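You operate a simulated robot arm through the tools that you are given. There is no shell and no other tool.

You are at the controls of a simulated two-armed robot. One attempt, no reset.

TASK
Unlock and open the cooler's side door, switch power and light off, turn the dial to +8.
Fine: the side door ends open.

It is judged by the outcome, as a careful person would: the job done as asked, and still so three seconds after it is handed in. It fails if anything else is knocked over, pushed out of place, dropped, spilled or broken.

THE ROBOT
Two 7-joint arms with two-finger parallel grippers on one trunk, on a base that moves. Base frame: it is fixed to the floor where the robot stands at the start and does not move with it; the origin is under the middle of the robot, x ahead of it, y to its left, z up. Lengths are in m, angles in degrees, forces in N, time in s.
The left shoulder is at the start at [0.05, 0.177, 1.129], the right one opposite. With the tool pointing down near the work surface each hand reaches from about 0.1 to 0.68 m from the robot's upright axis, wherever it stands, measured 20 degrees to its own side. Places, roughly: cold dial [-1, -3.8, 1.2]; cooler light switch [-1, -3.8, 0.9]; cooler lock key [-1.1, -3.7, 1]; cooler power switch [-1, -3.8, 1.1]; cooler side door [-1.1, -3.8, 1]. Payload 3.43 kg a hand.
The tool frame of a hand sits at the grasp point between the pads (the TCP): z along the fingers, y along the line on which they close. The tips reach 0.034 m beyond it. Largest opening 0.128 m; finger width 0.024, thickness 0.012; the body of the gripper, 0.048 by 0.13 m, starts 0.096 m behind the TCP.
Orientation is that of the tool frame in the base frame, as [roll, pitch, yaw] about the fixed x, y, z axes, in that order (R = Rz(yaw) Ry(pitch) Rx(roll)). With the fingers straight down and closing along the base's y, the tool's x points along the base's -x, its y along +y and its z along -z.

THE INTERFACE
- The arms move only by the tool move_arm. It takes "left_motion", "right_motion" or both (then of equal length, played together; a hand with none holds still); each is text: rows parted by semicolons, each of 7 numbers parted by spaces: the shift along the tool's x, y, z in m, then the turn, a rotation vector about the tool's x, y, z in degrees, then the closure, from 0 (fully open) to 1 (shut). In form: x y z wx wy wz gripper; .... A call has 1 to 20 rows; each row shifts and turns the commanded pose from where the row before left it, along the tool's axes as they then stand. Rows are played at 5 a second. More than 0.05 m and 8.6 degrees between two rows, or a gripper value outside its range, and nothing of the call is played. Where a pose cannot be reached the arm comes as near as it can. A force on the tool above 90 N (or 10 N above the force at the start of the call, whichever is more), or a blocked arm, ends the call early, and 0.2 s more pass. Each finger travels about 0.108 m/s and halts on what it meets, pressing with about 32 N; the grip force reading is that of the motor and also rises with nothing between the fingers. The clock runs only during rows and for 0.2 s after the last one: add rows that do not move to give the fingers time. It gives the time, the measured TCP pose, the force on the tool (base axes), the opening and the grip force at its end, in the units of the frame above (readings bear some noise), with the torque about the TCP (base axes, N m) and any sound that the robot's microphone picked up.
- Cameras (640 x 400 px; columns grow to the right, rows downward): "scene" is now at [0.1632, -0.0011, 1.3067]; the picture's right is [-0.00, -1.00, 0.00], its down [-0.42, 0.00, -0.91] and it looks along [0.91, -0.00, -0.42] (base axes); focal length 260 px, centre (320, 200). "left" rides on the left gripper at [0.076, 0.011, -0.16] in its tool frame; the picture's right is [-0.15, 0.99, 0.00], its down [-0.88, -0.13, -0.45] and it looks along [-0.45, -0.07, 0.89] (tool axes); focal length 234 px, centre (320, 200). "right" rides on the right gripper at [0.076, -0.011, -0.16] in its tool frame; the picture's right is [0.15, 0.99, 0.00], its down [-0.88, 0.13, -0.46] and it looks along [-0.45, 0.07, 0.89] (tool axes); focal length 234 px, centre (320, 200). There is no depth. A picture from a camera that has moved, and an enlarged one, comes with that camera's place and axes in the base frame and with its lens.
- get_image(camera): a new picture of that camera. The clock stands still meanwhile.
- raise_lower(by): slides the trunk up (or, below 0, down) by that many m; the arms and the scene camera ride with it, the base frame stays. It gives what a move gives, with no picture.
- roll_base(legs): drives the robot by 1 to 6 legs, each [ahead, turn to the left] in m and degrees, along the robot's own axes; the way and the turn of a leg run together, so that a leg with both is an arc; at most 1.5 m and 180 degrees a leg. The arms and the cameras ride along, it lands a little off, and it stops where it bumps. It gives what a move gives.
- aim_head(pan, tilt): turns the head with the scene camera to pan (to the left, within 80 degrees either way) and tilt (down, from -29 to 69), counted from straight ahead of the robot. It gives what a move gives.
- enlarge(camera, box): a new picture of the part [left, top, right, bottom] of that camera's present view, enlarged. The clock stands still meanwhile.
- finish_job(): hands the job in; it is judged then, once.

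Nothing tells you exact positions but the pictures and the camera data. Unless the task says otherwise, let go and move clear before handing in.

The tools are called after "Emit:" by a JSON object that holds its "name" and its "arguments". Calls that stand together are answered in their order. move_arm: Moves the arms, as the interface text tells. Its arguments: {"type":"object","properties":{"left_motion":{"type":"string"},"right_motion":{"type":"string"}},"required":[]} The other tools are called the same way: raise_lower (by) moves the trunk up or down; roll_base (legs) drives the base; aim_head (pan, tilt) turns the head that bears the scene camera; get_image (camera) takes a picture; enlarge (camera, box) takes an enlarged picture of a part of a camera's view; finish_job () hands the job in.

At the start:

```text
clock: 0.0
left_eef_pos: [0.345, 0.1397, 1.174]
left_orientation: [-180.0, 0.0, 179.9]
left_force: [-0.3, -0.3, 0.4]
left_moment: [-0.02, -0.01, 0.0]
left_gripper_width: 0.1281
left_finger_force: 0.0
right_eef_pos: [0.4094, -0.164, 1.1828]
right_orientation: [179.9, 0.0, 179.9]
right_force: [-0.2, -0.1, 0.8]
right_moment: [-0.02, 0.02, -0.01]
right_gripper_width: 0.1278
right_finger_force: 0.1
trunk travel left (down, up): [-0.3, 0.101]
robot x, y, heading: [-0.0015, -0.0028, 0.2]
head pan, tilt (commanded): [-0.2, 24.6]
```

scene: 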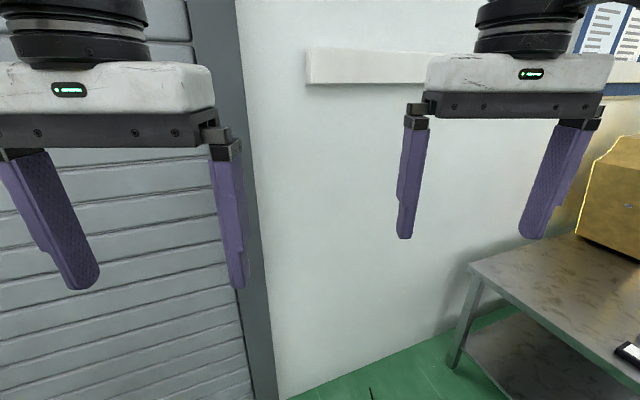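
right: 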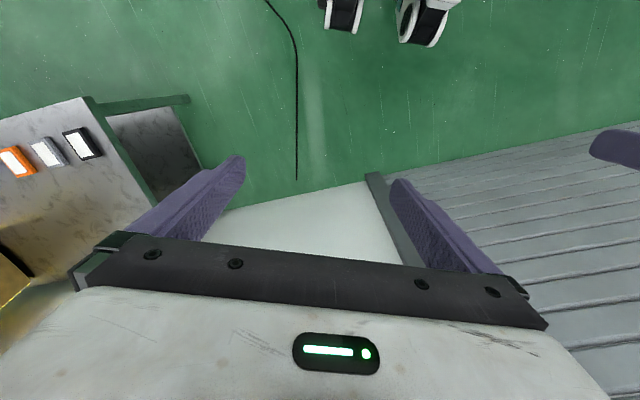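
left: 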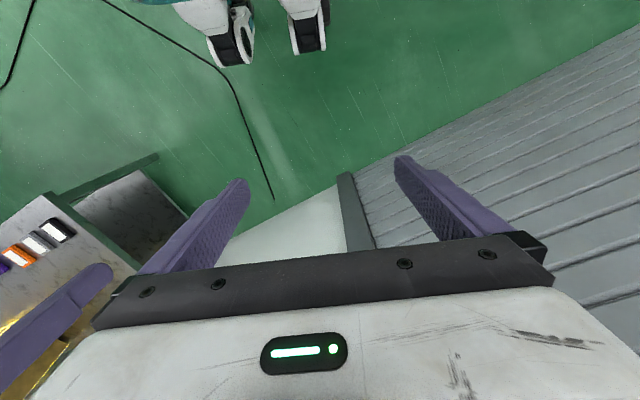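

I see a wall and shutter ahead and a table on the right; the cooler is about 3.9 m off, to my right and slightly behind. I'll turn the head to survey the way there first.

Emit:
{"name": "aim_head", "arguments": {"pan": -80, "tilt": 20}}

```text
clock: 1.5
left_eef_pos: [0.3461, 0.1407, 1.1739]
left_orientation: [-179.8, 0.0, -180.0]
left_force: [0.0, -0.7, -0.1]
left_moment: [0.02, 0.0, 0.02]
left_gripper_width: 0.128
left_finger_force: 0.0
right_eef_pos: [0.4085, -0.1636, 1.1835]
right_orientation: [179.9, 0.1, 179.9]
right_force: [-0.5, 0.2, -0.5]
right_moment: [-0.01, 0.03, 0.0]
right_gripper_width: 0.1278
right_finger_force: 0.0
trunk travel left (down, up): [-0.3, 0.101]
robot x, y, heading: [0.0005, -0.0021, 0.1]
head pan, tilt (commanded): [-80.0, 20.0]
```

Head is turned to the right; I'll take a picture to see the way toward the cooler.

Emit:
{"name": "get_image", "arguments": {"camera": "scene"}}

```text
taken
camera scene: at [0.0872, -0.0925, 1.3142], right [-0.98, -0.17, 0.0], down [-0.06, 0.34, -0.94], along [0.16, -0.93, -0.34], focal length 260 px, centre (320, 200)
```

scene: 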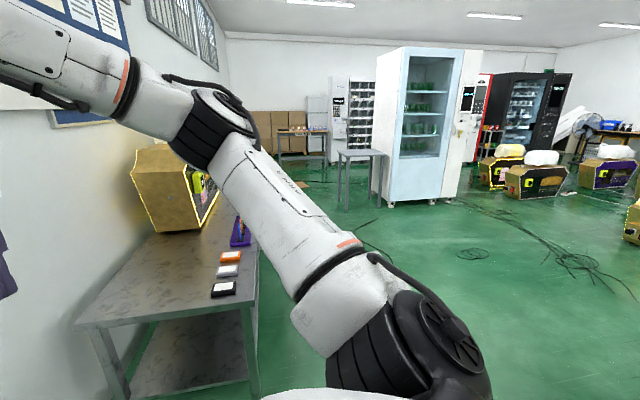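

A light-blue cooler with a glass front and a side panel stands ahead. I'll enlarge on it.

Emit:
{"name": "enlarge", "arguments": {"camera": "scene", "box": [340, 40, 500, 220]}}

Emit:
{"name": "enlarge", "arguments": {"camera": "scene", "box": [440, 60, 500, 160]}}

```text
2.22 times, centred on (420, 130) of scene
camera zoom: at [0.0872, -0.0925, 1.3142], right [-0.98, -0.17, 0.0], down [-0.06, 0.34, -0.94], along [0.16, -0.93, -0.34], focal length 578 px, centre (98, 356)
```

zoom: 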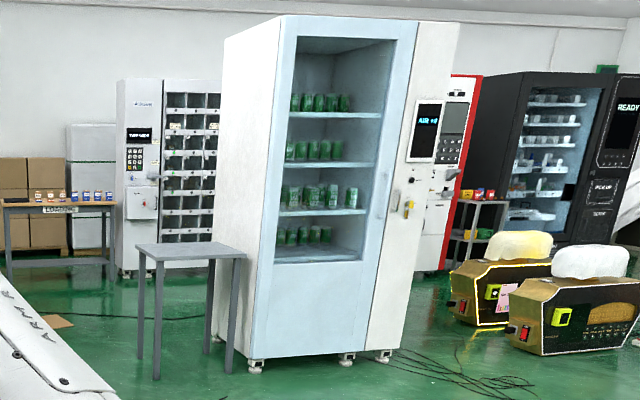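

```text
4.00 times, centred on (470, 110) of scene
camera zoom: at [0.0872, -0.0925, 1.3142], right [-0.98, -0.17, 0.0], down [-0.06, 0.34, -0.94], along [0.16, -0.93, -0.34], focal length 1040 px, centre (-280, 560)
```

zoom: 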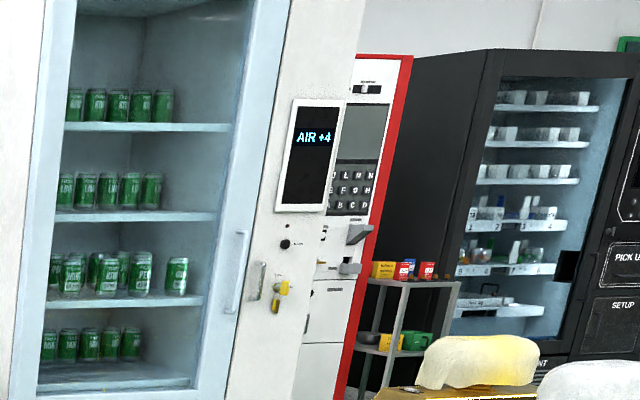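

The cooler's right-hand column carries a display ("AIR +4") and a key with a yellow tag, facing roughly +y. I'll turn in place to the right toward it and look over the way.

Emit:
{"name": "roll_base", "arguments": {"legs": [[0, -110]]}}

Emit:
{"name": "aim_head", "arguments": {"pan": 0, "tilt": 15}}

Emit:
{"name": "get_image", "arguments": {"camera": "scene"}}

```text
clock: 6.5
left_eef_pos: [0.0159, -0.3716, 1.1737]
left_orientation: [-180.0, 0.0, 70.5]
left_force: [-0.3, 0.3, 0.2]
left_moment: [-0.01, 0.01, -0.02]
left_gripper_width: 0.1278
left_finger_force: 0.2
right_eef_pos: [-0.2912, -0.3306, 1.1831]
right_orientation: [179.9, 0.1, 70.4]
right_force: [-0.3, -0.5, 0.4]
right_moment: [0.02, 0.03, -0.02]
right_gripper_width: 0.1283
right_finger_force: 0.1
trunk travel left (down, up): [-0.3, 0.101]
robot x, y, heading: [0.0007, 0.0007, -109.8]
head pan, tilt (commanded): [-80.0, 20.0]
```

```text
clock: 8.1
left_eef_pos: [0.0173, -0.3726, 1.1743]
left_orientation: [-179.8, 0.0, 70.4]
left_force: [0.4, 0.8, 0.0]
left_moment: [0.01, 0.0, 0.01]
left_gripper_width: 0.1281
left_finger_force: 0.0
right_eef_pos: [-0.2923, -0.3309, 1.1834]
right_orientation: [179.9, 0.1, 70.4]
right_force: [-0.3, 0.2, -0.1]
right_moment: [0.0, 0.0, 0.04]
right_gripper_width: 0.1278
right_finger_force: 0.1
trunk travel left (down, up): [-0.3, 0.101]
robot x, y, heading: [-0.0004, 0.0033, -109.6]
head pan, tilt (commanded): [0.0, 15.0]
```

```text
taken
camera scene: at [-0.0538, -0.1547, 1.3223], right [-0.94, 0.34, 0.0], down [0.09, 0.24, -0.97], along [-0.32, -0.91, -0.26], focal length 260 px, centre (320, 200)
```

scene: 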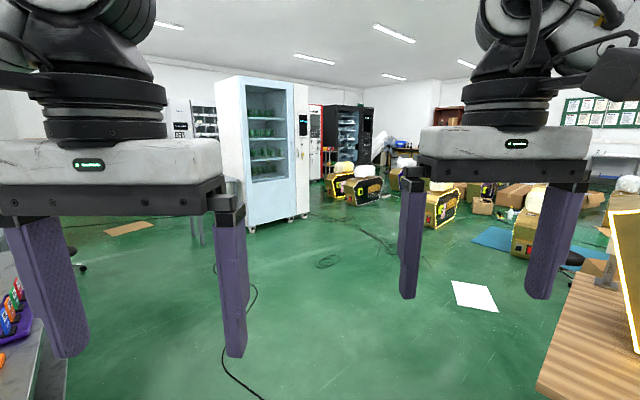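

The way ahead is clear between two tables, left and right. I'll straighten slightly to pass between them and drive 1.4 m, then look at the cooler again.

Emit:
{"name": "roll_base", "arguments": {"legs": [[0, 6], [1.4, 0]]}}

Emit:
{"name": "get_image", "arguments": {"camera": "scene"}}

```text
clock: 15.5
left_eef_pos: [-0.2797, -1.7187, 1.1736]
left_orientation: [-179.9, 0.0, 75.9]
left_force: [-0.6, 0.0, 0.3]
left_moment: [0.02, 0.01, -0.02]
left_gripper_width: 0.1278
left_finger_force: 0.0
right_eef_pos: [-0.5902, -1.7068, 1.1822]
right_orientation: [179.9, 0.0, 76.0]
right_force: [-0.3, 0.2, -0.3]
right_moment: [0.0, -0.01, 0.01]
right_gripper_width: 0.1278
right_finger_force: 0.0
trunk travel left (down, up): [-0.3, 0.101]
robot x, y, heading: [-0.3344, -1.3535, -104.2]
head pan, tilt (commanded): [0.0, 15.0]
```

```text
taken
camera scene: at [-0.3704, -1.5094, 1.3223], right [-0.97, 0.24, 0.0], down [0.06, 0.25, -0.97], along [-0.23, -0.94, -0.26], focal length 260 px, centre (320, 200)
```

scene: 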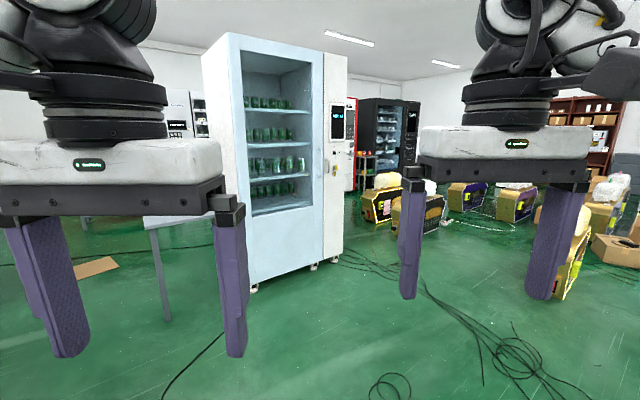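

Emit:
{"name": "enlarge", "arguments": {"camera": "scene", "box": [220, 30, 380, 300]}}

Emit:
{"name": "enlarge", "arguments": {"camera": "scene", "box": [300, 80, 370, 260]}}

Emit:
{"name": "enlarge", "arguments": {"camera": "scene", "box": [305, 125, 369, 185]}}

```text
1.48 times, centred on (300, 165) of scene
camera zoom: at [-0.3704, -1.5094, 1.3223], right [-0.97, 0.24, 0.0], down [0.06, 0.25, -0.97], along [-0.23, -0.94, -0.26], focal length 385 px, centre (350, 252)
```

zoom: 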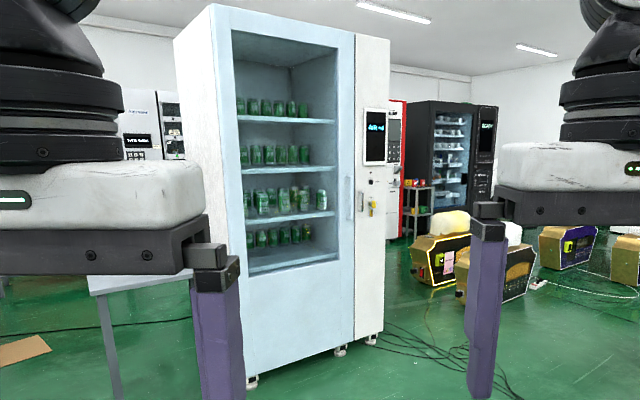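

```text
2.22 times, centred on (335, 170) of scene
camera zoom: at [-0.3704, -1.5094, 1.3223], right [-0.97, 0.24, 0.0], down [0.06, 0.25, -0.97], along [-0.23, -0.94, -0.26], focal length 578 px, centre (287, 267)
```

zoom: 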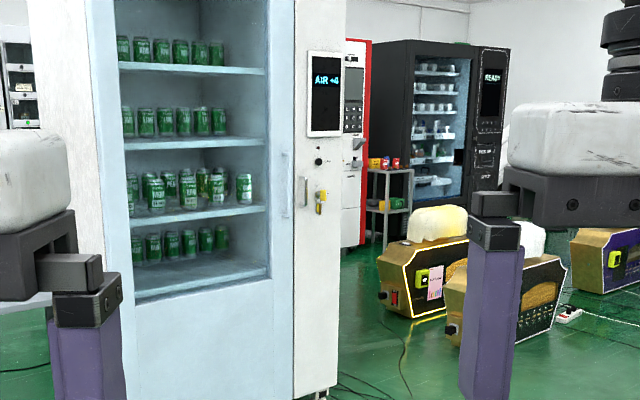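

```text
6.67 times, centred on (337, 155) of scene
camera zoom: at [-0.3704, -1.5094, 1.3223], right [-0.97, 0.24, 0.0], down [0.06, 0.25, -0.97], along [-0.23, -0.94, -0.26], focal length 1734 px, centre (207, 500)
```

zoom: 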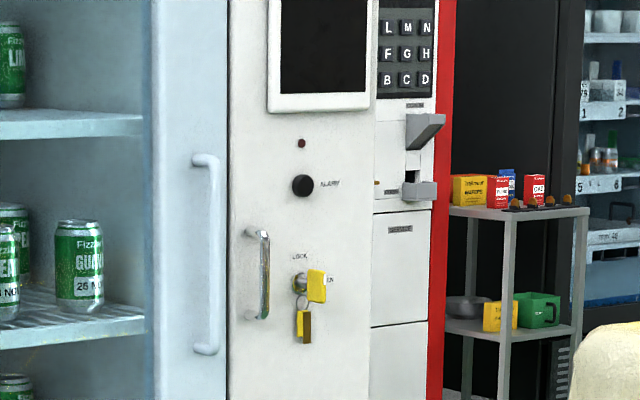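

The column right of the glass door is the locked side door: handle on its left, key about 6 cm right of it at roughly (-1.05, -3.75, 1.0), hinge apparently on the right; the front faces about (-0.33, 0.95). Before driving closer I'll check the floor.

Emit:
{"name": "aim_head", "arguments": {"pan": -15, "tilt": 40}}

Emit:
{"name": "get_image", "arguments": {"camera": "scene"}}

```text
clock: 16.4
left_eef_pos: [-0.2808, -1.7196, 1.1731]
left_orientation: [-179.9, 0.0, 75.9]
left_force: [-0.2, 0.0, -0.4]
left_moment: [-0.01, 0.01, 0.01]
left_gripper_width: 0.128
left_finger_force: 0.1
right_eef_pos: [-0.5897, -1.7053, 1.1835]
right_orientation: [179.9, 0.1, 75.9]
right_force: [0.6, 0.3, -0.5]
right_moment: [-0.02, 0.01, 0.01]
right_gripper_width: 0.128
right_finger_force: 0.1
trunk travel left (down, up): [-0.3, 0.101]
robot x, y, heading: [-0.3299, -1.351, -103.8]
head pan, tilt (commanded): [-15.0, 40.0]
```

```text
taken
camera scene: at [-0.3889, -1.493, 1.2828], right [-0.87, 0.49, 0.0], down [0.31, 0.56, -0.77], along [-0.37, -0.67, -0.64], focal length 260 px, centre (320, 200)
```

scene: 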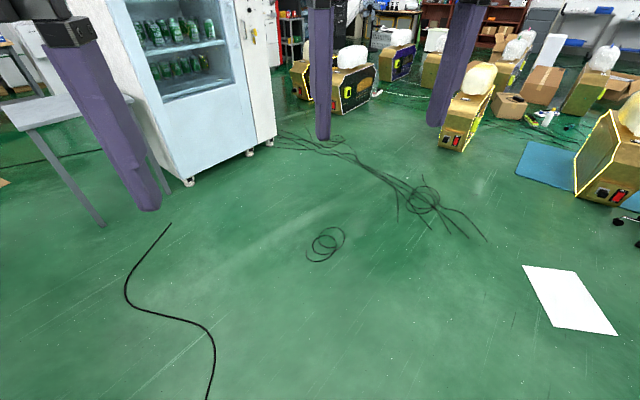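

The cables on the floor: one coil lies on the direct line at about (-0.95, -2.44). I'll drive around it on the left side and then cross in front of the cooler.

Emit:
{"name": "roll_base", "arguments": {"legs": [[0, 7.1], [1.46, 0], [0, -68.7]]}}

Emit:
{"name": "aim_head", "arguments": {"pan": 0, "tilt": 35}}

Emit:
{"name": "get_image", "arguments": {"camera": "scene"}}

```text
clock: 27.2
left_eef_pos: [-0.797, -3.0183, 1.1734]
left_orientation: [-180.0, -0.1, 15.0]
left_force: [0.9, 0.0, -0.7]
left_moment: [-0.01, 0.01, 0.02]
left_gripper_width: 0.1281
left_finger_force: 0.1
right_eef_pos: [-0.9367, -2.7397, 1.1828]
right_orientation: [179.8, 0.0, 14.7]
right_force: [0.6, -0.6, -0.5]
right_moment: [-0.04, 0.0, -0.01]
right_gripper_width: 0.128
right_finger_force: 0.0
trunk travel left (down, up): [-0.3, 0.101]
robot x, y, heading: [-0.5008, -2.794, -165.0]
head pan, tilt (commanded): [-15.0, 40.0]
```

```text
clock: 28.0
left_eef_pos: [-0.797, -3.0174, 1.1736]
left_orientation: [-179.9, 0.0, 14.9]
left_force: [-0.3, 0.7, 0.2]
left_moment: [0.02, 0.01, 0.02]
left_gripper_width: 0.1281
left_finger_force: 0.2
right_eef_pos: [-0.9355, -2.7403, 1.1825]
right_orientation: [179.8, 0.1, 14.6]
right_force: [-0.5, 0.2, -0.4]
right_moment: [0.0, -0.04, 0.0]
right_gripper_width: 0.1282
right_finger_force: 0.0
trunk travel left (down, up): [-0.3, 0.101]
robot x, y, heading: [-0.4967, -2.7943, -165.2]
head pan, tilt (commanded): [0.0, 35.0]
```

```text
taken
camera scene: at [-0.6508, -2.8355, 1.2903], right [-0.25, 0.97, 0.0], down [0.55, 0.15, -0.82], along [-0.79, -0.21, -0.57], focal length 260 px, centre (320, 200)
```

scene: 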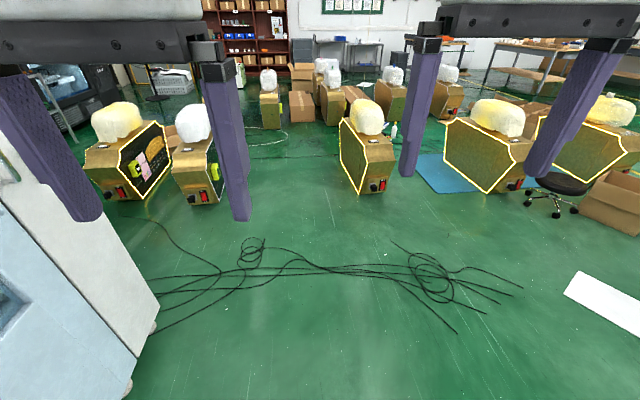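

Cables run ahead at about x = -1.7; stopping at x ≈ -1.27 stays clear of them. I'll drive there and turn to face the cooler column.

Emit:
{"name": "roll_base", "arguments": {"legs": [[0.78, 0], [0, 94]]}}

Emit:
{"name": "aim_head", "arguments": {"pan": 0, "tilt": 20}}

Emit:
{"name": "get_image", "arguments": {"camera": "scene"}}

```text
clock: 36.1
left_eef_pos: [-1.0141, -3.278, 1.173]
left_orientation: [-179.9, 0.1, 107.9]
left_force: [-0.5, -1.1, -0.5]
left_moment: [-0.01, -0.04, 0.03]
left_gripper_width: 0.1278
left_finger_force: 0.1
right_eef_pos: [-1.286, -3.4312, 1.1824]
right_orientation: [179.9, 0.1, 107.7]
right_force: [-0.9, 0.6, -0.3]
right_moment: [0.01, -0.01, 0.02]
right_gripper_width: 0.128
right_finger_force: 0.0
trunk travel left (down, up): [-0.3, 0.101]
robot x, y, heading: [-1.2538, -2.9934, -72.4]
head pan, tilt (commanded): [0.0, 35.0]
```

```text
clock: 36.9
left_eef_pos: [-1.0157, -3.2777, 1.1743]
left_orientation: [-179.9, 0.0, 107.9]
left_force: [-0.6, 0.2, 0.9]
left_moment: [-0.01, -0.01, -0.01]
left_gripper_width: 0.128
left_finger_force: 0.0
right_eef_pos: [-1.2853, -3.4304, 1.1825]
right_orientation: [179.9, 0.1, 107.8]
right_force: [1.0, -0.1, 0.2]
right_moment: [-0.01, 0.04, -0.02]
right_gripper_width: 0.1281
right_finger_force: 0.0
trunk travel left (down, up): [-0.3, 0.101]
robot x, y, heading: [-1.2539, -2.9922, -72.0]
head pan, tilt (commanded): [0.0, 20.0]
```

```text
taken
camera scene: at [-1.2033, -3.1479, 1.3141], right [-0.95, -0.31, 0.0], down [-0.1, 0.33, -0.94], along [0.29, -0.89, -0.34], focal length 260 px, centre (320, 200)
```

scene: 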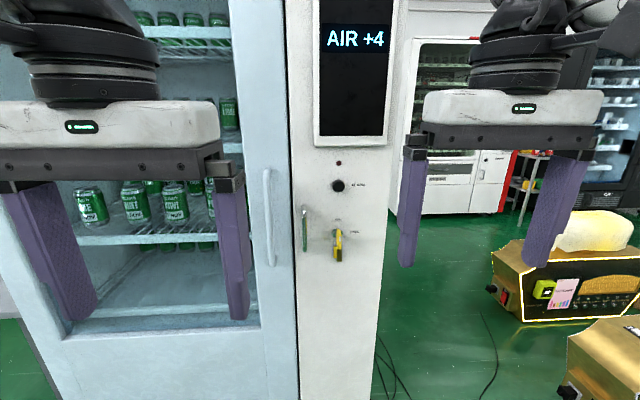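

Emit:
{"name": "enlarge", "arguments": {"camera": "scene", "box": [280, 150, 400, 280]}}

Emit:
{"name": "enlarge", "arguments": {"camera": "scene", "box": [295, 200, 375, 270]}}

Emit:
{"name": "enlarge", "arguments": {"camera": "scene", "box": [280, 0, 420, 400]}}

```text
3.08 times, centred on (340, 215) of scene
camera zoom: at [-1.2033, -3.1479, 1.3141], right [-0.95, -0.31, 0.0], down [-0.1, 0.33, -0.94], along [0.29, -0.89, -0.34], focal length 800 px, centre (258, 154)
```

zoom: 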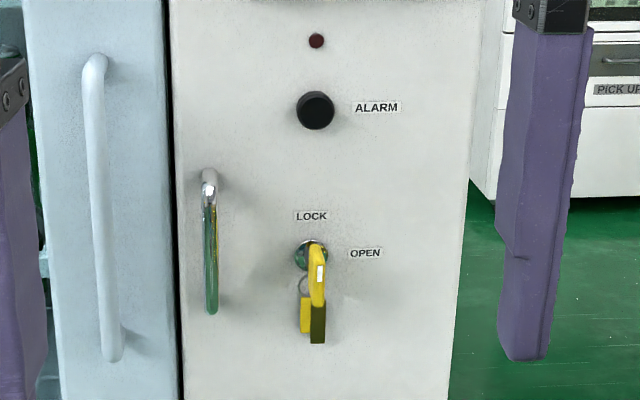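

```text
5.71 times, centred on (335, 235) of scene
camera zoom: at [-1.2033, -3.1479, 1.3141], right [-0.95, -0.31, 0.0], down [-0.1, 0.33, -0.94], along [0.29, -0.89, -0.34], focal length 1486 px, centre (234, 0)
```

zoom: 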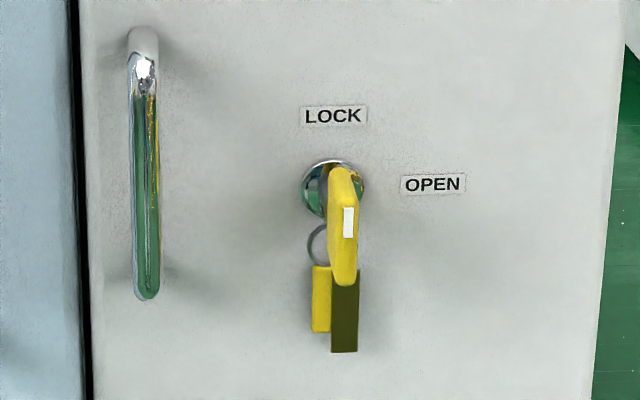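

```text
1.00 times, centred on (350, 200) of scene (not enlarged: the box is as wide or as high as the picture)
camera zoom: at [-1.2033, -3.1479, 1.3141], right [-0.95, -0.31, 0.0], down [-0.1, 0.33, -0.94], along [0.29, -0.89, -0.34], focal length 260 px, centre (290, 200)
```

zoom: 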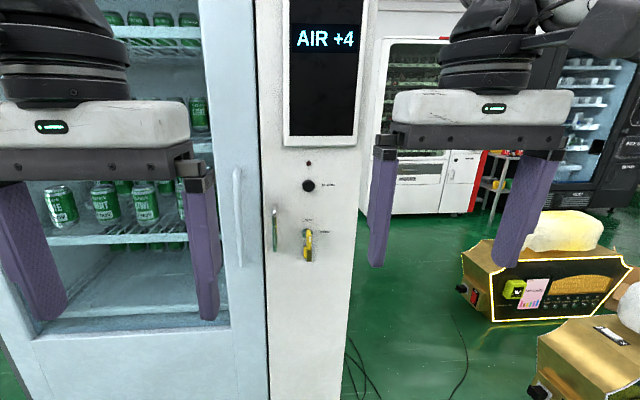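

I'm now facing the column at about 0.76 m: the lock hub is near (-1.061, -3.730, 1.005) with the key upright at LOCK and OPEN marked to its right (clockwise 90°); the handle bar is near (-0.995, -3.67, 1.03). I'll bring the right hand forward and in line with the key and swing the left hand aside, then pitch the right hand forward.

Emit:
{"name": "move_arm", "arguments": {"right_motion": "-0.035 0.03 0 0 0 0 0.25; -0.035 0.03 0 0 0 0 0.5; -0.035 0.03 0 0 0 0 0.5; -0.035 0.03 0 0 0 0 0.5", "left_motion": "0 0.03 0 0 0 0 0; 0 0.03 0 0 0 0 0; 0 0.03 0 0 0 0 0; 0 0.03 0 0 0 0 0"}}

Emit:
{"name": "enlarge", "arguments": {"camera": "scene", "box": [290, 0, 400, 160]}}

```text
clock: 37.9
left_eef_pos: [-0.8967, -3.2407, 1.1718]
left_orientation: [-179.7, 0.0, 107.9]
left_force: [0.4, 0.4, -0.1]
left_moment: [-0.03, 0.07, 0.01]
left_gripper_width: 0.1279
left_finger_force: 0.0
right_eef_pos: [-1.1257, -3.5262, 1.1834]
right_orientation: [-179.8, 0.2, 107.9]
right_force: [-0.5, 0.3, -0.3]
right_moment: [-0.03, 0.08, 0.01]
right_gripper_width: 0.0638
right_finger_force: 0.1
trunk travel left (down, up): [-0.3, 0.101]
robot x, y, heading: [-1.2509, -2.9941, -72.2]
head pan, tilt (commanded): [0.0, 20.0]
```

```text
2.50 times, centred on (345, 80) of scene
camera zoom: at [-1.2007, -3.1465, 1.3142], right [-0.95, -0.31, 0.0], down [-0.11, 0.32, -0.94], along [0.29, -0.9, -0.34], focal length 650 px, centre (258, 500)
```

zoom: 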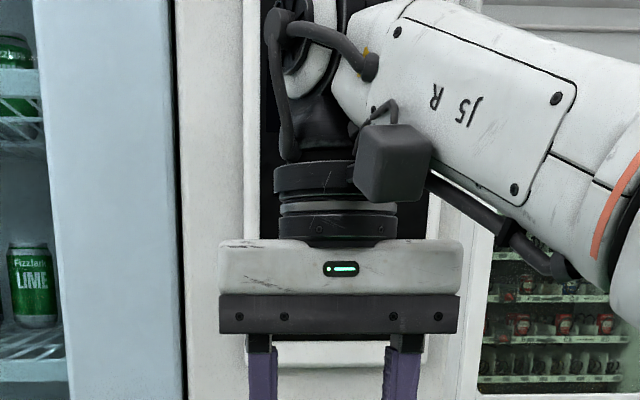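

The right hand moved as commanded. Now I'll pitch it to point at the door while lowering it to key height.

Emit:
{"name": "move_arm", "arguments": {"right_motion": "0 0 0.016 0 -8.18 0 0.5; 0.0023 0 0.0158 0 -8.18 0 0.5; 0.0045 0 0.0154 0 -8.18 0 0.5; 0.0066 0 0.0146 0 -8.18 0 0.5; 0.0086 0 0.0135 0 -8.18 0 0.5; 0.0105 0 0.0121 0 -8.18 0 0.5; 0.0121 0 0.0105 0 -8.18 0 0.5; 0.0135 0 0.0086 0 -8.18 0 0.5; 0.0146 0 0.0066 0 -8.18 0 0.5; 0.0153 0 0.0045 0 -8.18 0 0.5; 0.0158 0 0.0023 0 -8.18 0 0.5"}}

Emit:
{"name": "get_image", "arguments": {"camera": "right"}}

Emit:
{"name": "get_image", "arguments": {"camera": "scene"}}

```text
clock: 40.3
left_eef_pos: [-0.9005, -3.2415, 1.1728]
left_orientation: [-179.9, 0.0, 107.9]
left_force: [0.3, 0.6, 0.2]
left_moment: [-0.01, 0.02, -0.01]
left_gripper_width: 0.1281
left_finger_force: 0.1
right_eef_pos: [-1.1268, -3.5278, 1.0087]
right_orientation: [10.4, 89.8, -61.9]
right_force: [-0.7, 0.3, 0.1]
right_moment: [-0.03, 0.01, -0.01]
right_gripper_width: 0.0642
right_finger_force: 0.1
trunk travel left (down, up): [-0.3, 0.101]
robot x, y, heading: [-1.253, -2.9939, -72.2]
head pan, tilt (commanded): [0.0, 20.0]
```

```text
taken
camera right: at [-1.1862, -3.3797, 0.9303], right [0.94, 0.3, -0.15], down [-0.02, 0.48, 0.88], along [0.33, -0.83, 0.45], focal length 234 px, centre (320, 200)
```

right: 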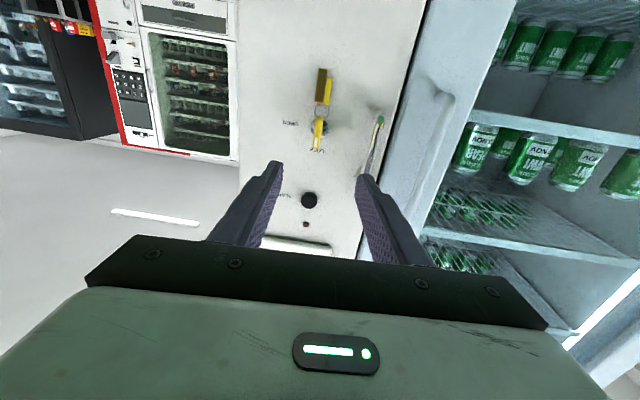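

```text
taken
camera scene: at [-1.2029, -3.1481, 1.3141], right [-0.95, -0.31, 0.0], down [-0.1, 0.33, -0.94], along [0.29, -0.89, -0.34], focal length 260 px, centre (320, 200)
```

scene: 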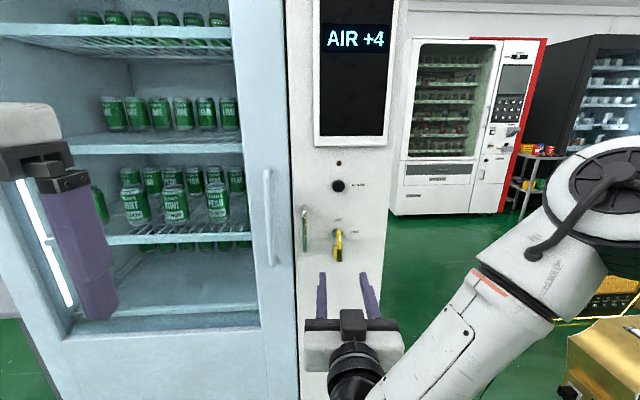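

The right hand now points at the door, about 20 cm short and slightly right of the key. I'll enlarge both views for accurate measurement of the key and the door's angle.

Emit:
{"name": "enlarge", "arguments": {"camera": "right", "box": [240, 50, 400, 170]}}

Emit:
{"name": "enlarge", "arguments": {"camera": "scene", "box": [280, 0, 420, 160]}}

Emit:
{"name": "enlarge", "arguments": {"camera": "scene", "box": [285, 180, 405, 280]}}

```text
3.33 times, centred on (320, 110) of right
camera zoom: at [-1.1862, -3.3797, 0.9303], right [0.94, 0.3, -0.15], down [-0.02, 0.48, 0.88], along [0.33, -0.83, 0.45], focal length 781 px, centre (320, 500)
```

zoom: 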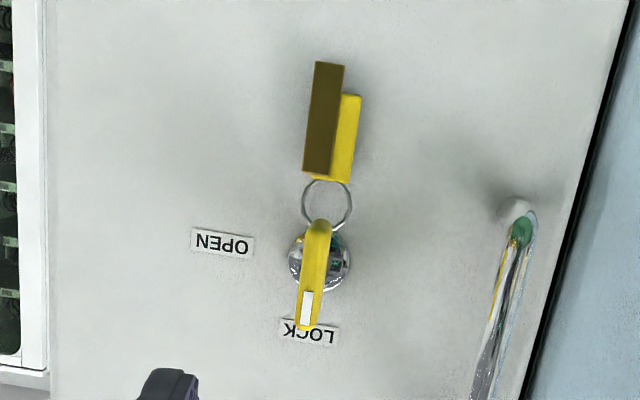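

```text
2.50 times, centred on (350, 80) of scene
camera zoom: at [-1.2029, -3.1481, 1.3141], right [-0.95, -0.31, 0.0], down [-0.1, 0.33, -0.94], along [0.29, -0.89, -0.34], focal length 650 px, centre (245, 500)
```

zoom: 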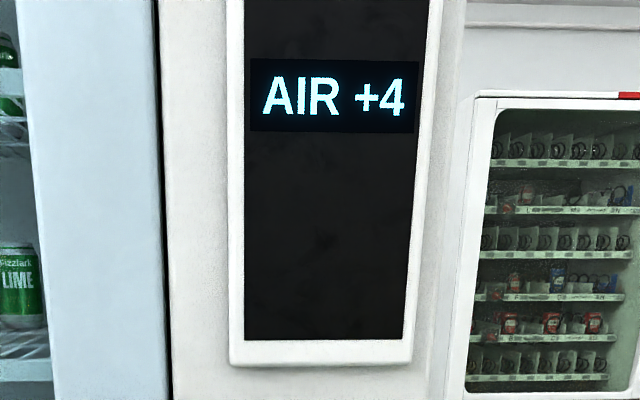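

```text
4.00 times, centred on (345, 230) of scene
camera zoom: at [-1.2029, -3.1481, 1.3141], right [-0.95, -0.31, 0.0], down [-0.1, 0.33, -0.94], along [0.29, -0.89, -0.34], focal length 1040 px, centre (220, 80)
```

zoom: 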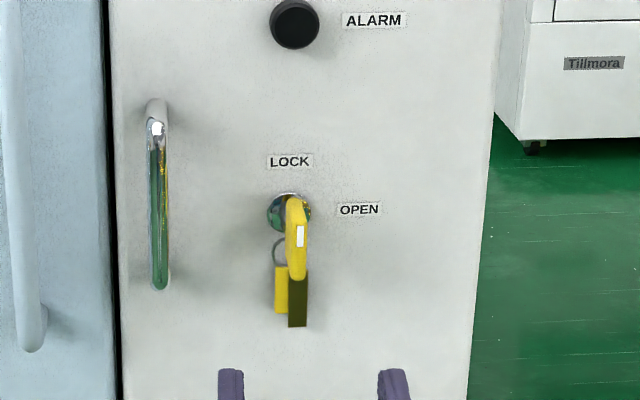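

Triangulating from both cameras, the lock hub is at (-1.058, -3.7455, 0.999) and the key bow sticks out ~5 cm along a door normal of heading about -68.5°. I'll align the hand with that axis and advance most of the way.

Emit:
{"name": "move_arm", "arguments": {"right_motion": "0 0 0 -3.8 0 0 0.5; 0.007 -0.0158 0 0 0 0 0.5; 0 0 0.03 0 0 0 0.5; 0 0 0.03 0 0 0 0.5; 0 0 0.03 0 0 0 0.5; 0 0 0 0 0 0 0.5"}}

Emit:
{"name": "get_image", "arguments": {"camera": "right"}}

Emit:
{"name": "enlarge", "arguments": {"camera": "right", "box": [220, 50, 420, 270]}}

Emit:
{"name": "enlarge", "arguments": {"camera": "scene", "box": [285, 190, 405, 290]}}

```text
clock: 41.7
left_eef_pos: [-0.8995, -3.2408, 1.1737]
left_orientation: [180.0, 0.0, 107.9]
left_force: [-0.7, -0.3, 0.3]
left_moment: [0.01, 0.04, -0.01]
left_gripper_width: 0.1282
left_finger_force: 0.1
right_eef_pos: [-1.0915, -3.6042, 1.0114]
right_orientation: [166.7, 89.8, 97.9]
right_force: [0.3, -0.2, 0.4]
right_moment: [0.01, -0.01, 0.0]
right_gripper_width: 0.0642
right_finger_force: 0.1
right hand out of reach, approached as far as the arm can: row 2, 3, 4, 5
trunk travel left (down, up): [-0.3, 0.101]
robot x, y, heading: [-1.2528, -2.9912, -72.1]
head pan, tilt (commanded): [0.0, 20.0]
```

```text
taken
camera right: at [-1.1593, -3.4584, 0.9366], right [0.92, 0.36, -0.15], down [-0.04, 0.47, 0.88], along [0.38, -0.81, 0.45], focal length 234 px, centre (320, 200)
```

right: 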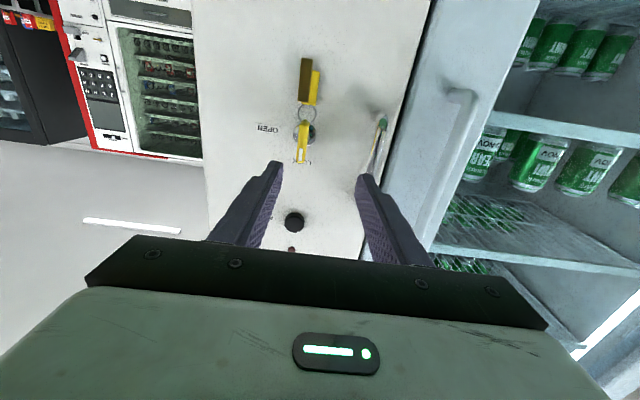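

```text
1.82 times, centred on (320, 160) of right
camera zoom: at [-1.1593, -3.4584, 0.9366], right [0.92, 0.36, -0.15], down [-0.04, 0.47, 0.88], along [0.38, -0.81, 0.45], focal length 426 px, centre (320, 273)
```

zoom: 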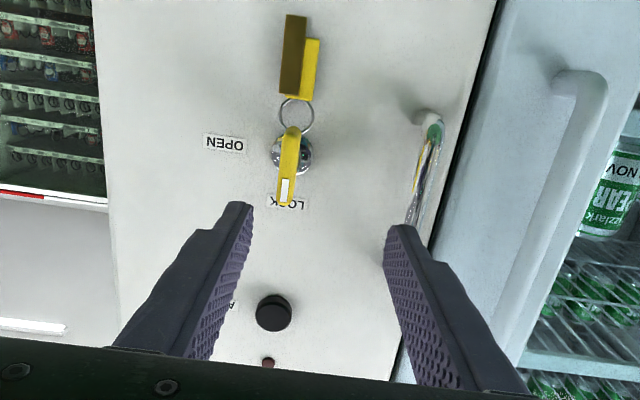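

```text
4.00 times, centred on (345, 240) of scene
camera zoom: at [-1.2034, -3.1478, 1.3142], right [-0.95, -0.31, 0.0], down [-0.1, 0.33, -0.94], along [0.29, -0.89, -0.34], focal length 1040 px, centre (220, 40)
```

zoom: 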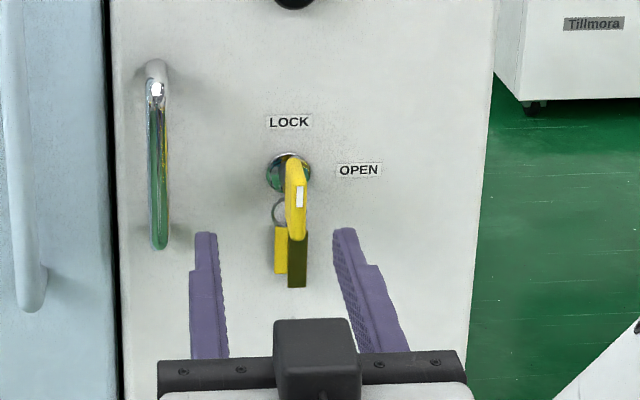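

The hand stopped about 2 cm left and 1 cm high of the commanded pose ("out of reach" note). I'll try commanding the small correction again to see whether the arm can take it.

Emit:
{"name": "move_arm", "arguments": {"right_motion": "0.005 -0.01 0.01 0 0 0 0.5; 0.005 -0.01 0.01 0 0 0 0.5; 0 0 0 0 0 0 0.5"}}

```text
clock: 42.5
left_eef_pos: [-0.9002, -3.2405, 1.1727]
left_orientation: [-179.9, 0.0, 107.8]
left_force: [0.1, -0.1, 0.1]
left_moment: [0.0, -0.02, 0.02]
left_gripper_width: 0.128
left_finger_force: 0.0
right_eef_pos: [-1.0835, -3.6165, 1.0164]
right_orientation: [154.0, 89.8, 85.2]
right_force: [0.0, -0.5, 0.1]
right_moment: [-0.02, -0.02, 0.01]
right_gripper_width: 0.0641
right_finger_force: 0.0
right hand out of reach, approached as far as the arm can: row 1, 2
trunk travel left (down, up): [-0.3, 0.101]
robot x, y, heading: [-1.2538, -2.9921, -72.5]
head pan, tilt (commanded): [0.0, 20.0]
```

The arm drifts left and up instead, so a joint limit is in play. I'll look down at the arm's posture before deciding between trunk height and base shift.

Emit:
{"name": "aim_head", "arguments": {"pan": -15, "tilt": 50}}

Emit:
{"name": "get_image", "arguments": {"camera": "scene"}}

```text
clock: 43.5
left_eef_pos: [-0.901, -3.241, 1.1722]
left_orientation: [-179.9, 0.0, 107.8]
left_force: [0.0, -0.1, 0.4]
left_moment: [0.04, 0.0, -0.02]
left_gripper_width: 0.1279
left_finger_force: 0.1
right_eef_pos: [-1.0854, -3.6149, 1.017]
right_orientation: [155.8, 89.7, 87.0]
right_force: [-0.2, 0.0, 0.0]
right_moment: [0.0, -0.01, -0.03]
right_gripper_width: 0.0641
right_finger_force: 0.0
trunk travel left (down, up): [-0.3, 0.101]
robot x, y, heading: [-1.2549, -2.9929, -72.1]
head pan, tilt (commanded): [-15.0, 50.0]
```

```text
taken
camera scene: at [-1.228, -3.1361, 1.2686], right [-1.0, -0.05, 0.0], down [-0.04, 0.76, -0.64], along [0.03, -0.64, -0.77], focal length 260 px, centre (320, 200)
```

scene: 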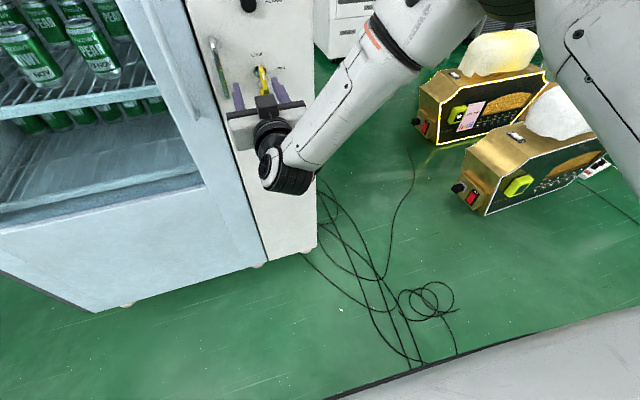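

The forearm comes in from the right nearly at a right angle to the hand, so the wrist bend is at its limit; with the arm more stretched this eases. I'll back the base up by 0.15 m (hand retreats with it) and approach again.

Emit:
{"name": "roll_base", "arguments": {"legs": [[-0.15, 0]]}}

Emit:
{"name": "aim_head", "arguments": {"pan": 0, "tilt": 25}}

Emit:
{"name": "move_arm", "arguments": {"right_motion": "0 0 0.03 0 0 0 0.5; 0 0 0.03 0 0 0 0.5; 0 0 0.03 0 0 0 0.5; 0 0 0 0 0 0 0.5"}}

```text
clock: 44.8
left_eef_pos: [-0.9476, -3.0986, 1.1729]
left_orientation: [-179.9, 0.0, 107.9]
left_force: [0.4, 0.5, 0.2]
left_moment: [0.0, -0.03, -0.03]
left_gripper_width: 0.1281
left_finger_force: 0.1
right_eef_pos: [-1.13, -3.4726, 1.017]
right_orientation: [150.9, 89.9, 82.1]
right_force: [0.0, 0.2, 1.4]
right_moment: [0.0, 0.0, 0.0]
right_gripper_width: 0.0642
right_finger_force: 0.1
trunk travel left (down, up): [-0.3, 0.101]
robot x, y, heading: [-1.2976, -2.8498, -72.1]
head pan, tilt (commanded): [-15.0, 50.0]
```

```text
clock: 45.7
left_eef_pos: [-0.9458, -3.0985, 1.173]
left_orientation: [-179.8, -0.1, 107.9]
left_force: [0.9, -0.1, 0.2]
left_moment: [-0.01, -0.03, -0.01]
left_gripper_width: 0.1282
left_finger_force: 0.1
right_eef_pos: [-1.1301, -3.4746, 1.0171]
right_orientation: [157.1, 89.9, 88.2]
right_force: [-0.3, 0.8, -0.8]
right_moment: [0.01, 0.0, 0.02]
right_gripper_width: 0.0639
right_finger_force: 0.0
trunk travel left (down, up): [-0.3, 0.101]
robot x, y, heading: [-1.2981, -2.847, -72.2]
head pan, tilt (commanded): [0.0, 25.0]
```

```text
clock: 46.7
left_eef_pos: [-0.9457, -3.0983, 1.1734]
left_orientation: [-179.9, 0.0, 108.0]
left_force: [-0.8, -0.1, 0.4]
left_moment: [-0.03, 0.01, 0.0]
left_gripper_width: 0.1281
left_finger_force: 0.0
right_eef_pos: [-1.0915, -3.5539, 1.0207]
right_orientation: [174.3, 89.5, 104.9]
right_force: [1.0, -0.3, 0.5]
right_moment: [0.02, 0.01, 0.03]
right_gripper_width: 0.064
right_finger_force: 0.1
right hand out of reach, approached as far as the arm can: row 2
trunk travel left (down, up): [-0.3, 0.101]
robot x, y, heading: [-1.2975, -2.8484, -72.2]
head pan, tilt (commanded): [0.0, 25.0]
```

Further forward works now. I'll continue: forward while correcting right 4 cm and down 2 cm, stopping ~6 cm short of the grasp.

Emit:
{"name": "move_arm", "arguments": {"right_motion": "0.003 -0.006 0.025 0 0 0 0.5; 0.004 -0.01 0.025 0 0 0 0.5; 0.006 -0.012 0.012 0 0 0 0.5; 0.006 -0.011 0.012 0 0 0 0.5; 0 0 0 0 0 0 0.5"}}

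Emit:
{"name": "get_image", "arguments": {"camera": "scene"}}

Emit:
{"name": "get_image", "arguments": {"camera": "right"}}

```text
clock: 47.9
left_eef_pos: [-0.9472, -3.0983, 1.1721]
left_orientation: [-179.9, 0.0, 107.8]
left_force: [-0.2, -0.2, 0.0]
left_moment: [0.0, -0.02, 0.01]
left_gripper_width: 0.1279
left_finger_force: 0.1
right_eef_pos: [-1.0722, -3.6313, 1.0246]
right_orientation: [175.3, 89.3, 106.0]
right_force: [-0.2, 0.3, 0.4]
right_moment: [-0.01, 0.02, 0.0]
right_gripper_width: 0.0637
right_finger_force: 0.1
right hand out of reach, approached as far as the arm can: row 1, 2, 3, 4
trunk travel left (down, up): [-0.3, 0.101]
robot x, y, heading: [-1.2982, -2.8505, -72.0]
head pan, tilt (commanded): [0.0, 25.0]
```

```text
taken
camera scene: at [-1.2495, -3.0041, 1.3061], right [-0.95, -0.31, 0.0], down [-0.13, 0.4, -0.91], along [0.28, -0.86, -0.42], focal length 260 px, centre (320, 200)
```

scene: 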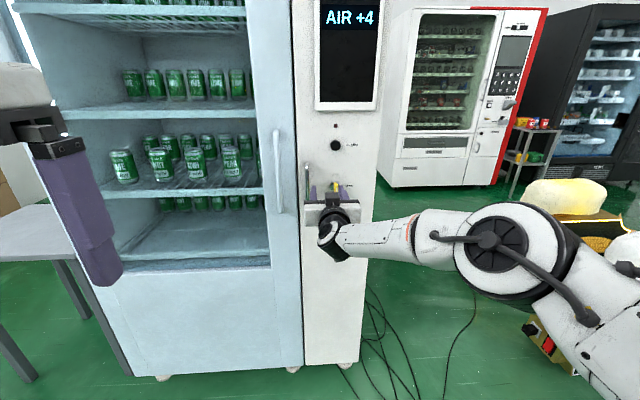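

```text
taken
camera right: at [-1.1382, -3.4851, 0.9491], right [0.92, 0.35, -0.15], down [-0.04, 0.46, 0.89], along [0.38, -0.81, 0.44], focal length 234 px, centre (320, 200)
```

right: 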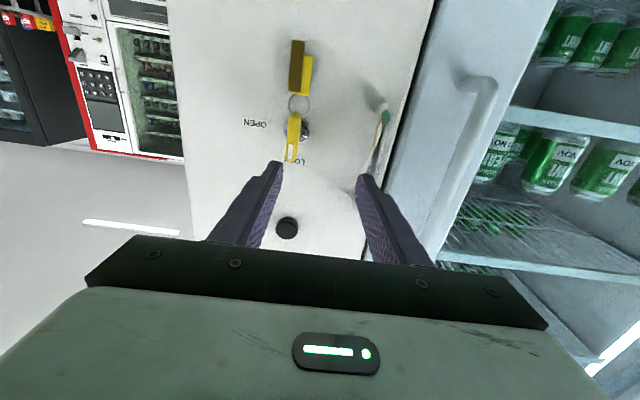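

The hand is at forward 0.81 m but still refuses to go right/down, so some joint (perhaps the wrist roll) is at its limit. I'll test a small roll each way to learn which direction is free.

Emit:
{"name": "move_arm", "arguments": {"right_motion": "0 0 0 0 0 8 0.5; 0 0 0 0 0 8 0.5; 0 0 0 0 0 0 0.5"}}

Emit:
{"name": "move_arm", "arguments": {"right_motion": "0.0 -0.01 0 0 0 0 0.5; 0.0 -0.01 0 0 0 0 0.5; 0 0 0 0 0 0 0.5"}}

```text
clock: 48.7
left_eef_pos: [-0.9453, -3.0992, 1.173]
left_orientation: [-180.0, -0.1, 107.9]
left_force: [-0.4, 0.5, -1.6]
left_moment: [0.05, -0.04, -0.01]
left_gripper_width: 0.128
left_finger_force: 0.0
right_eef_pos: [-1.07, -3.6315, 1.0242]
right_orientation: [92.1, 73.7, 22.5]
right_force: [-0.3, -0.7, 0.7]
right_moment: [0.02, -0.01, -0.01]
right_gripper_width: 0.0642
right_finger_force: 0.0
trunk travel left (down, up): [-0.3, 0.101]
robot x, y, heading: [-1.3023, -2.8472, -72.3]
head pan, tilt (commanded): [0.0, 25.0]
```

```text
clock: 49.5
left_eef_pos: [-0.947, -3.0983, 1.1724]
left_orientation: [-179.9, -0.1, 107.9]
left_force: [0.9, -0.1, -0.5]
left_moment: [0.01, 0.03, 0.04]
left_gripper_width: 0.1281
left_finger_force: 0.0
right_eef_pos: [-1.0744, -3.6385, 1.03]
right_orientation: [92.0, 73.9, 22.7]
right_force: [-0.3, 1.2, -0.6]
right_moment: [-0.02, -0.01, 0.04]
right_gripper_width: 0.0638
right_finger_force: 0.0
right hand out of reach, approached as far as the arm can: row 1, 2
trunk travel left (down, up): [-0.3, 0.101]
robot x, y, heading: [-1.3015, -2.85, -72.2]
head pan, tilt (commanded): [0.0, 25.0]
```

Roll is free but the sideways/down motion is still refused. I'll retract the hand, undo the roll, and try going down from there, to get the elbow into a lower posture.

Emit:
{"name": "move_arm", "arguments": {"right_motion": "0 0 -0.04 0 0 -8 0.5; 0 0 -0.04 0 0 -8 0.5; 0 0 -0.04 0 0 0 0.5; 0 0 -0.04 0 0 0 0.5; 0 0 0 0 0 0 0.5"}}

Emit:
{"name": "move_arm", "arguments": {"right_motion": "0.02 0 0 0 0 0 0.5; 0.02 0 0 0 0 0 0.5; 0.02 0 0 0 0 0 0.5; 0.02 0 0 0 0 0 0.5; 0 0 0 0 0 0 0.5"}}

Emit:
{"name": "get_image", "arguments": {"camera": "scene"}}

```text
clock: 50.7
left_eef_pos: [-0.947, -3.0987, 1.1732]
left_orientation: [-179.9, -0.1, 107.9]
left_force: [0.6, 0.4, 0.0]
left_moment: [-0.04, 0.03, 0.01]
left_gripper_width: 0.1281
left_finger_force: 0.2
right_eef_pos: [-1.1273, -3.4868, 1.0346]
right_orientation: [155.9, 89.8, 87.2]
right_force: [-0.3, 0.5, 0.3]
right_moment: [0.0, -0.01, -0.03]
right_gripper_width: 0.0638
right_finger_force: 0.0
right hand out of reach, approached as far as the arm can: row 1
trunk travel left (down, up): [-0.3, 0.101]
robot x, y, heading: [-1.3037, -2.8514, -72.1]
head pan, tilt (commanded): [0.0, 25.0]
```

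```text
clock: 51.9
left_eef_pos: [-0.9462, -3.0983, 1.1732]
left_orientation: [-179.9, 0.0, 107.9]
left_force: [-0.2, 0.1, 0.5]
left_moment: [0.02, 0.02, 0.0]
left_gripper_width: 0.1279
left_finger_force: 0.1
right_eef_pos: [-1.104, -3.47, 0.9728]
right_orientation: [168.6, 89.7, 99.4]
right_force: [0.1, 0.4, 0.0]
right_moment: [0.0, 0.01, 0.01]
right_gripper_width: 0.0639
right_finger_force: 0.1
right hand out of reach, approached as far as the arm can: row 2, 3, 4
trunk travel left (down, up): [-0.3, 0.101]
robot x, y, heading: [-1.2991, -2.8488, -72.3]
head pan, tilt (commanded): [0.0, 25.0]
```

```text
taken
camera scene: at [-1.2495, -3.0042, 1.3061], right [-0.95, -0.31, 0.0], down [-0.13, 0.4, -0.91], along [0.28, -0.86, -0.42], focal length 260 px, centre (320, 200)
```

scene: 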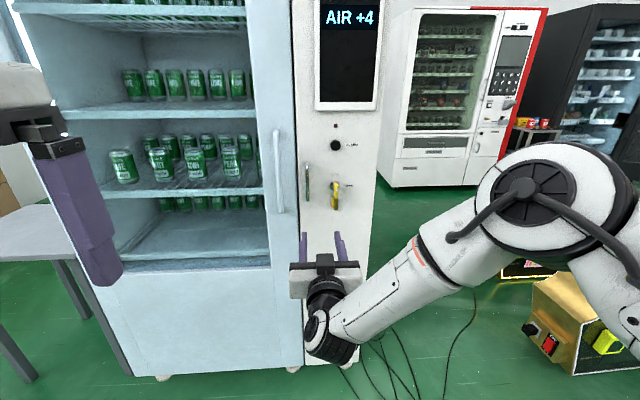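

The boundary depends on height relative to the shoulder: higher relative hand heights allow more to the right. I'll lower the trunk by 0.2 m so the key is above shoulder level, then re-approach.

Emit:
{"name": "raise_lower", "arguments": {"by": -0.2}}

Emit:
{"name": "move_arm", "arguments": {"right_motion": "-0.04 -0.01 0 0 0 0 0.5; -0.04 -0.01 0 0 0 0 0.5; -0.04 -0.005 0 0 0 0 0.5; -0.04 0 0 0 0 0 0.5; -0.04 0 0 0 0 0 0.5; -0.025 0 0 0 0 0 0.5; 0 0 0 0 0 0 0.5"}}

Emit:
{"name": "aim_head", "arguments": {"pan": 0, "tilt": 15}}

Emit:
{"name": "get_image", "arguments": {"camera": "scene"}}

```text
clock: 54.1
left_eef_pos: [-0.9472, -3.0983, 0.9729]
left_orientation: [-179.9, 0.0, 107.9]
left_force: [0.2, 0.4, -0.5]
left_moment: [0.01, 0.0, 0.0]
left_gripper_width: 0.1281
left_finger_force: 0.1
right_eef_pos: [-1.1035, -3.4694, 0.7742]
right_orientation: [169.4, 89.6, 100.2]
right_force: [0.8, 0.3, 0.4]
right_moment: [-0.01, -0.02, 0.01]
right_gripper_width: 0.064
right_finger_force: 0.0
trunk travel left (down, up): [-0.1, 0.301]
robot x, y, heading: [-1.3014, -2.8504, -72.4]
head pan, tilt (commanded): [0.0, 25.0]
```

```text
clock: 55.7
left_eef_pos: [-0.9469, -3.0978, 0.9733]
left_orientation: [-179.9, -0.1, 107.9]
left_force: [-0.1, 0.1, 0.0]
left_moment: [0.01, 0.0, -0.01]
left_gripper_width: 0.128
left_finger_force: 0.1
right_eef_pos: [-1.1265, -3.4816, 0.9986]
right_orientation: [169.5, 89.5, 100.1]
right_force: [0.2, -0.4, 0.0]
right_moment: [-0.02, -0.02, -0.03]
right_gripper_width: 0.0643
right_finger_force: 0.0
trunk travel left (down, up): [-0.1, 0.301]
robot x, y, heading: [-1.3023, -2.8499, -72.3]
head pan, tilt (commanded): [0.0, 25.0]
```

```text
clock: 56.4
left_eef_pos: [-0.9455, -3.0984, 0.9725]
left_orientation: [-179.9, -0.1, 107.8]
left_force: [0.3, -0.5, -0.3]
left_moment: [0.04, 0.01, 0.01]
left_gripper_width: 0.128
left_finger_force: 0.1
right_eef_pos: [-1.1262, -3.4807, 0.9984]
right_orientation: [169.6, 89.6, 100.4]
right_force: [-0.5, 0.0, 0.4]
right_moment: [0.01, 0.0, 0.0]
right_gripper_width: 0.0639
right_finger_force: 0.1
trunk travel left (down, up): [-0.1, 0.301]
robot x, y, heading: [-1.3013, -2.8515, -72.2]
head pan, tilt (commanded): [0.0, 15.0]
```

```text
taken
camera scene: at [-1.249, -3.0054, 1.1223], right [-0.95, -0.31, 0.0], down [-0.08, 0.25, -0.97], along [0.3, -0.92, -0.26], focal length 260 px, centre (320, 200)
```

scene: 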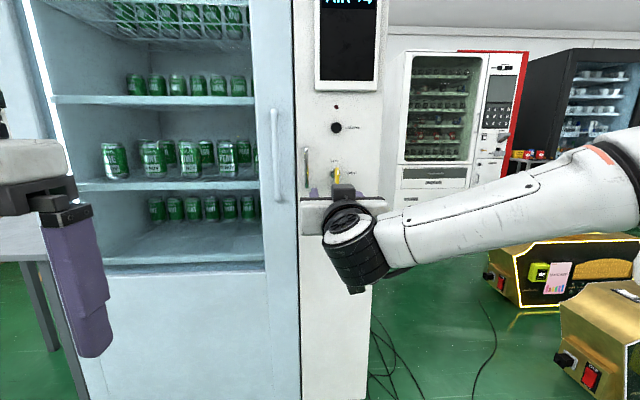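

No more reach complaints with the trunk lower. I'll shift right 3 cm onto the key axis and advance 12 cm, then check.

Emit:
{"name": "move_arm", "arguments": {"right_motion": "0 -0.0155 0 -0.7 0 0 0.5; -0.004 -0.0155 0 0 0 0 0.5; 0 0 0.03 0 0 0 0.5; 0 0 0.03 0 0 0 0.5; 0 0 0.03 0 0 0 0.5; 0 0 0.03 0 0 0 0.5; 0 0 0 0 0 0 0.5"}}

Emit:
{"name": "get_image", "arguments": {"camera": "right"}}

Emit:
{"name": "enlarge", "arguments": {"camera": "scene", "box": [285, 140, 405, 240]}}

```text
clock: 58.0
left_eef_pos: [-0.9459, -3.0985, 0.9722]
left_orientation: [-179.9, -0.1, 107.9]
left_force: [0.4, -0.9, 0.3]
left_moment: [-0.05, -0.03, 0.03]
left_gripper_width: 0.1282
left_finger_force: 0.0
right_eef_pos: [-1.1108, -3.6029, 1.0003]
right_orientation: [173.8, 89.6, 105.1]
right_force: [-0.6, 0.3, 0.1]
right_moment: [0.02, 0.04, -0.01]
right_gripper_width: 0.0643
right_finger_force: 0.1
trunk travel left (down, up): [-0.1, 0.301]
robot x, y, heading: [-1.303, -2.8511, -72.1]
head pan, tilt (commanded): [0.0, 15.0]
```

```text
taken
camera right: at [-1.18, -3.4584, 0.925], right [0.92, 0.36, -0.15], down [-0.04, 0.47, 0.88], along [0.39, -0.81, 0.44], focal length 234 px, centre (320, 200)
```

right: 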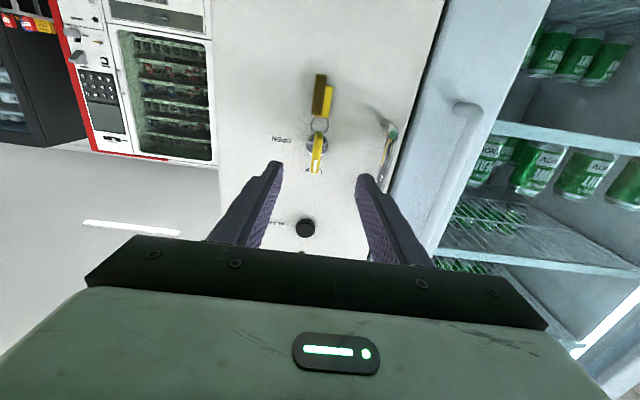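

```text
4.00 times, centred on (345, 190) of scene
camera zoom: at [-1.249, -3.0055, 1.1223], right [-0.95, -0.31, 0.0], down [-0.08, 0.25, -0.97], along [0.3, -0.92, -0.26], focal length 1040 px, centre (220, 240)
```

zoom: 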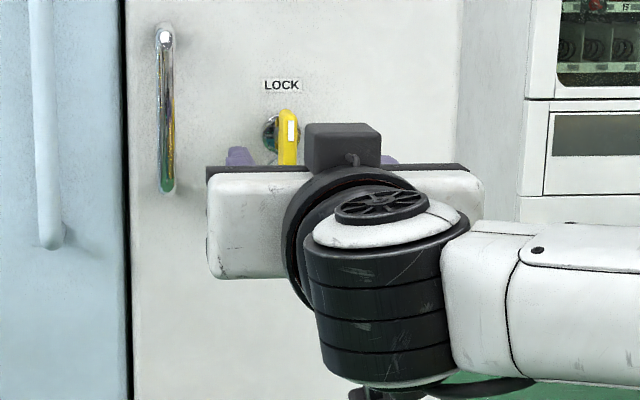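

The key is nearly centred between the open fingers. A close enlargement to verify alignment before the final advance.

Emit:
{"name": "enlarge", "arguments": {"camera": "right", "box": [260, 60, 380, 180]}}

```text
3.33 times, centred on (320, 120) of right
camera zoom: at [-1.18, -3.4584, 0.925], right [0.92, 0.36, -0.15], down [-0.04, 0.47, 0.88], along [0.39, -0.81, 0.44], focal length 781 px, centre (320, 467)
```

zoom: 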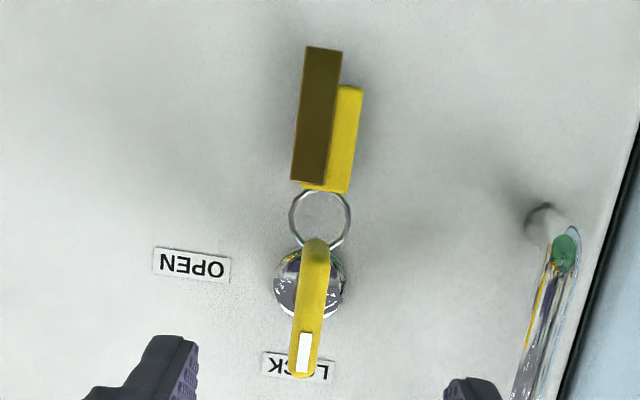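

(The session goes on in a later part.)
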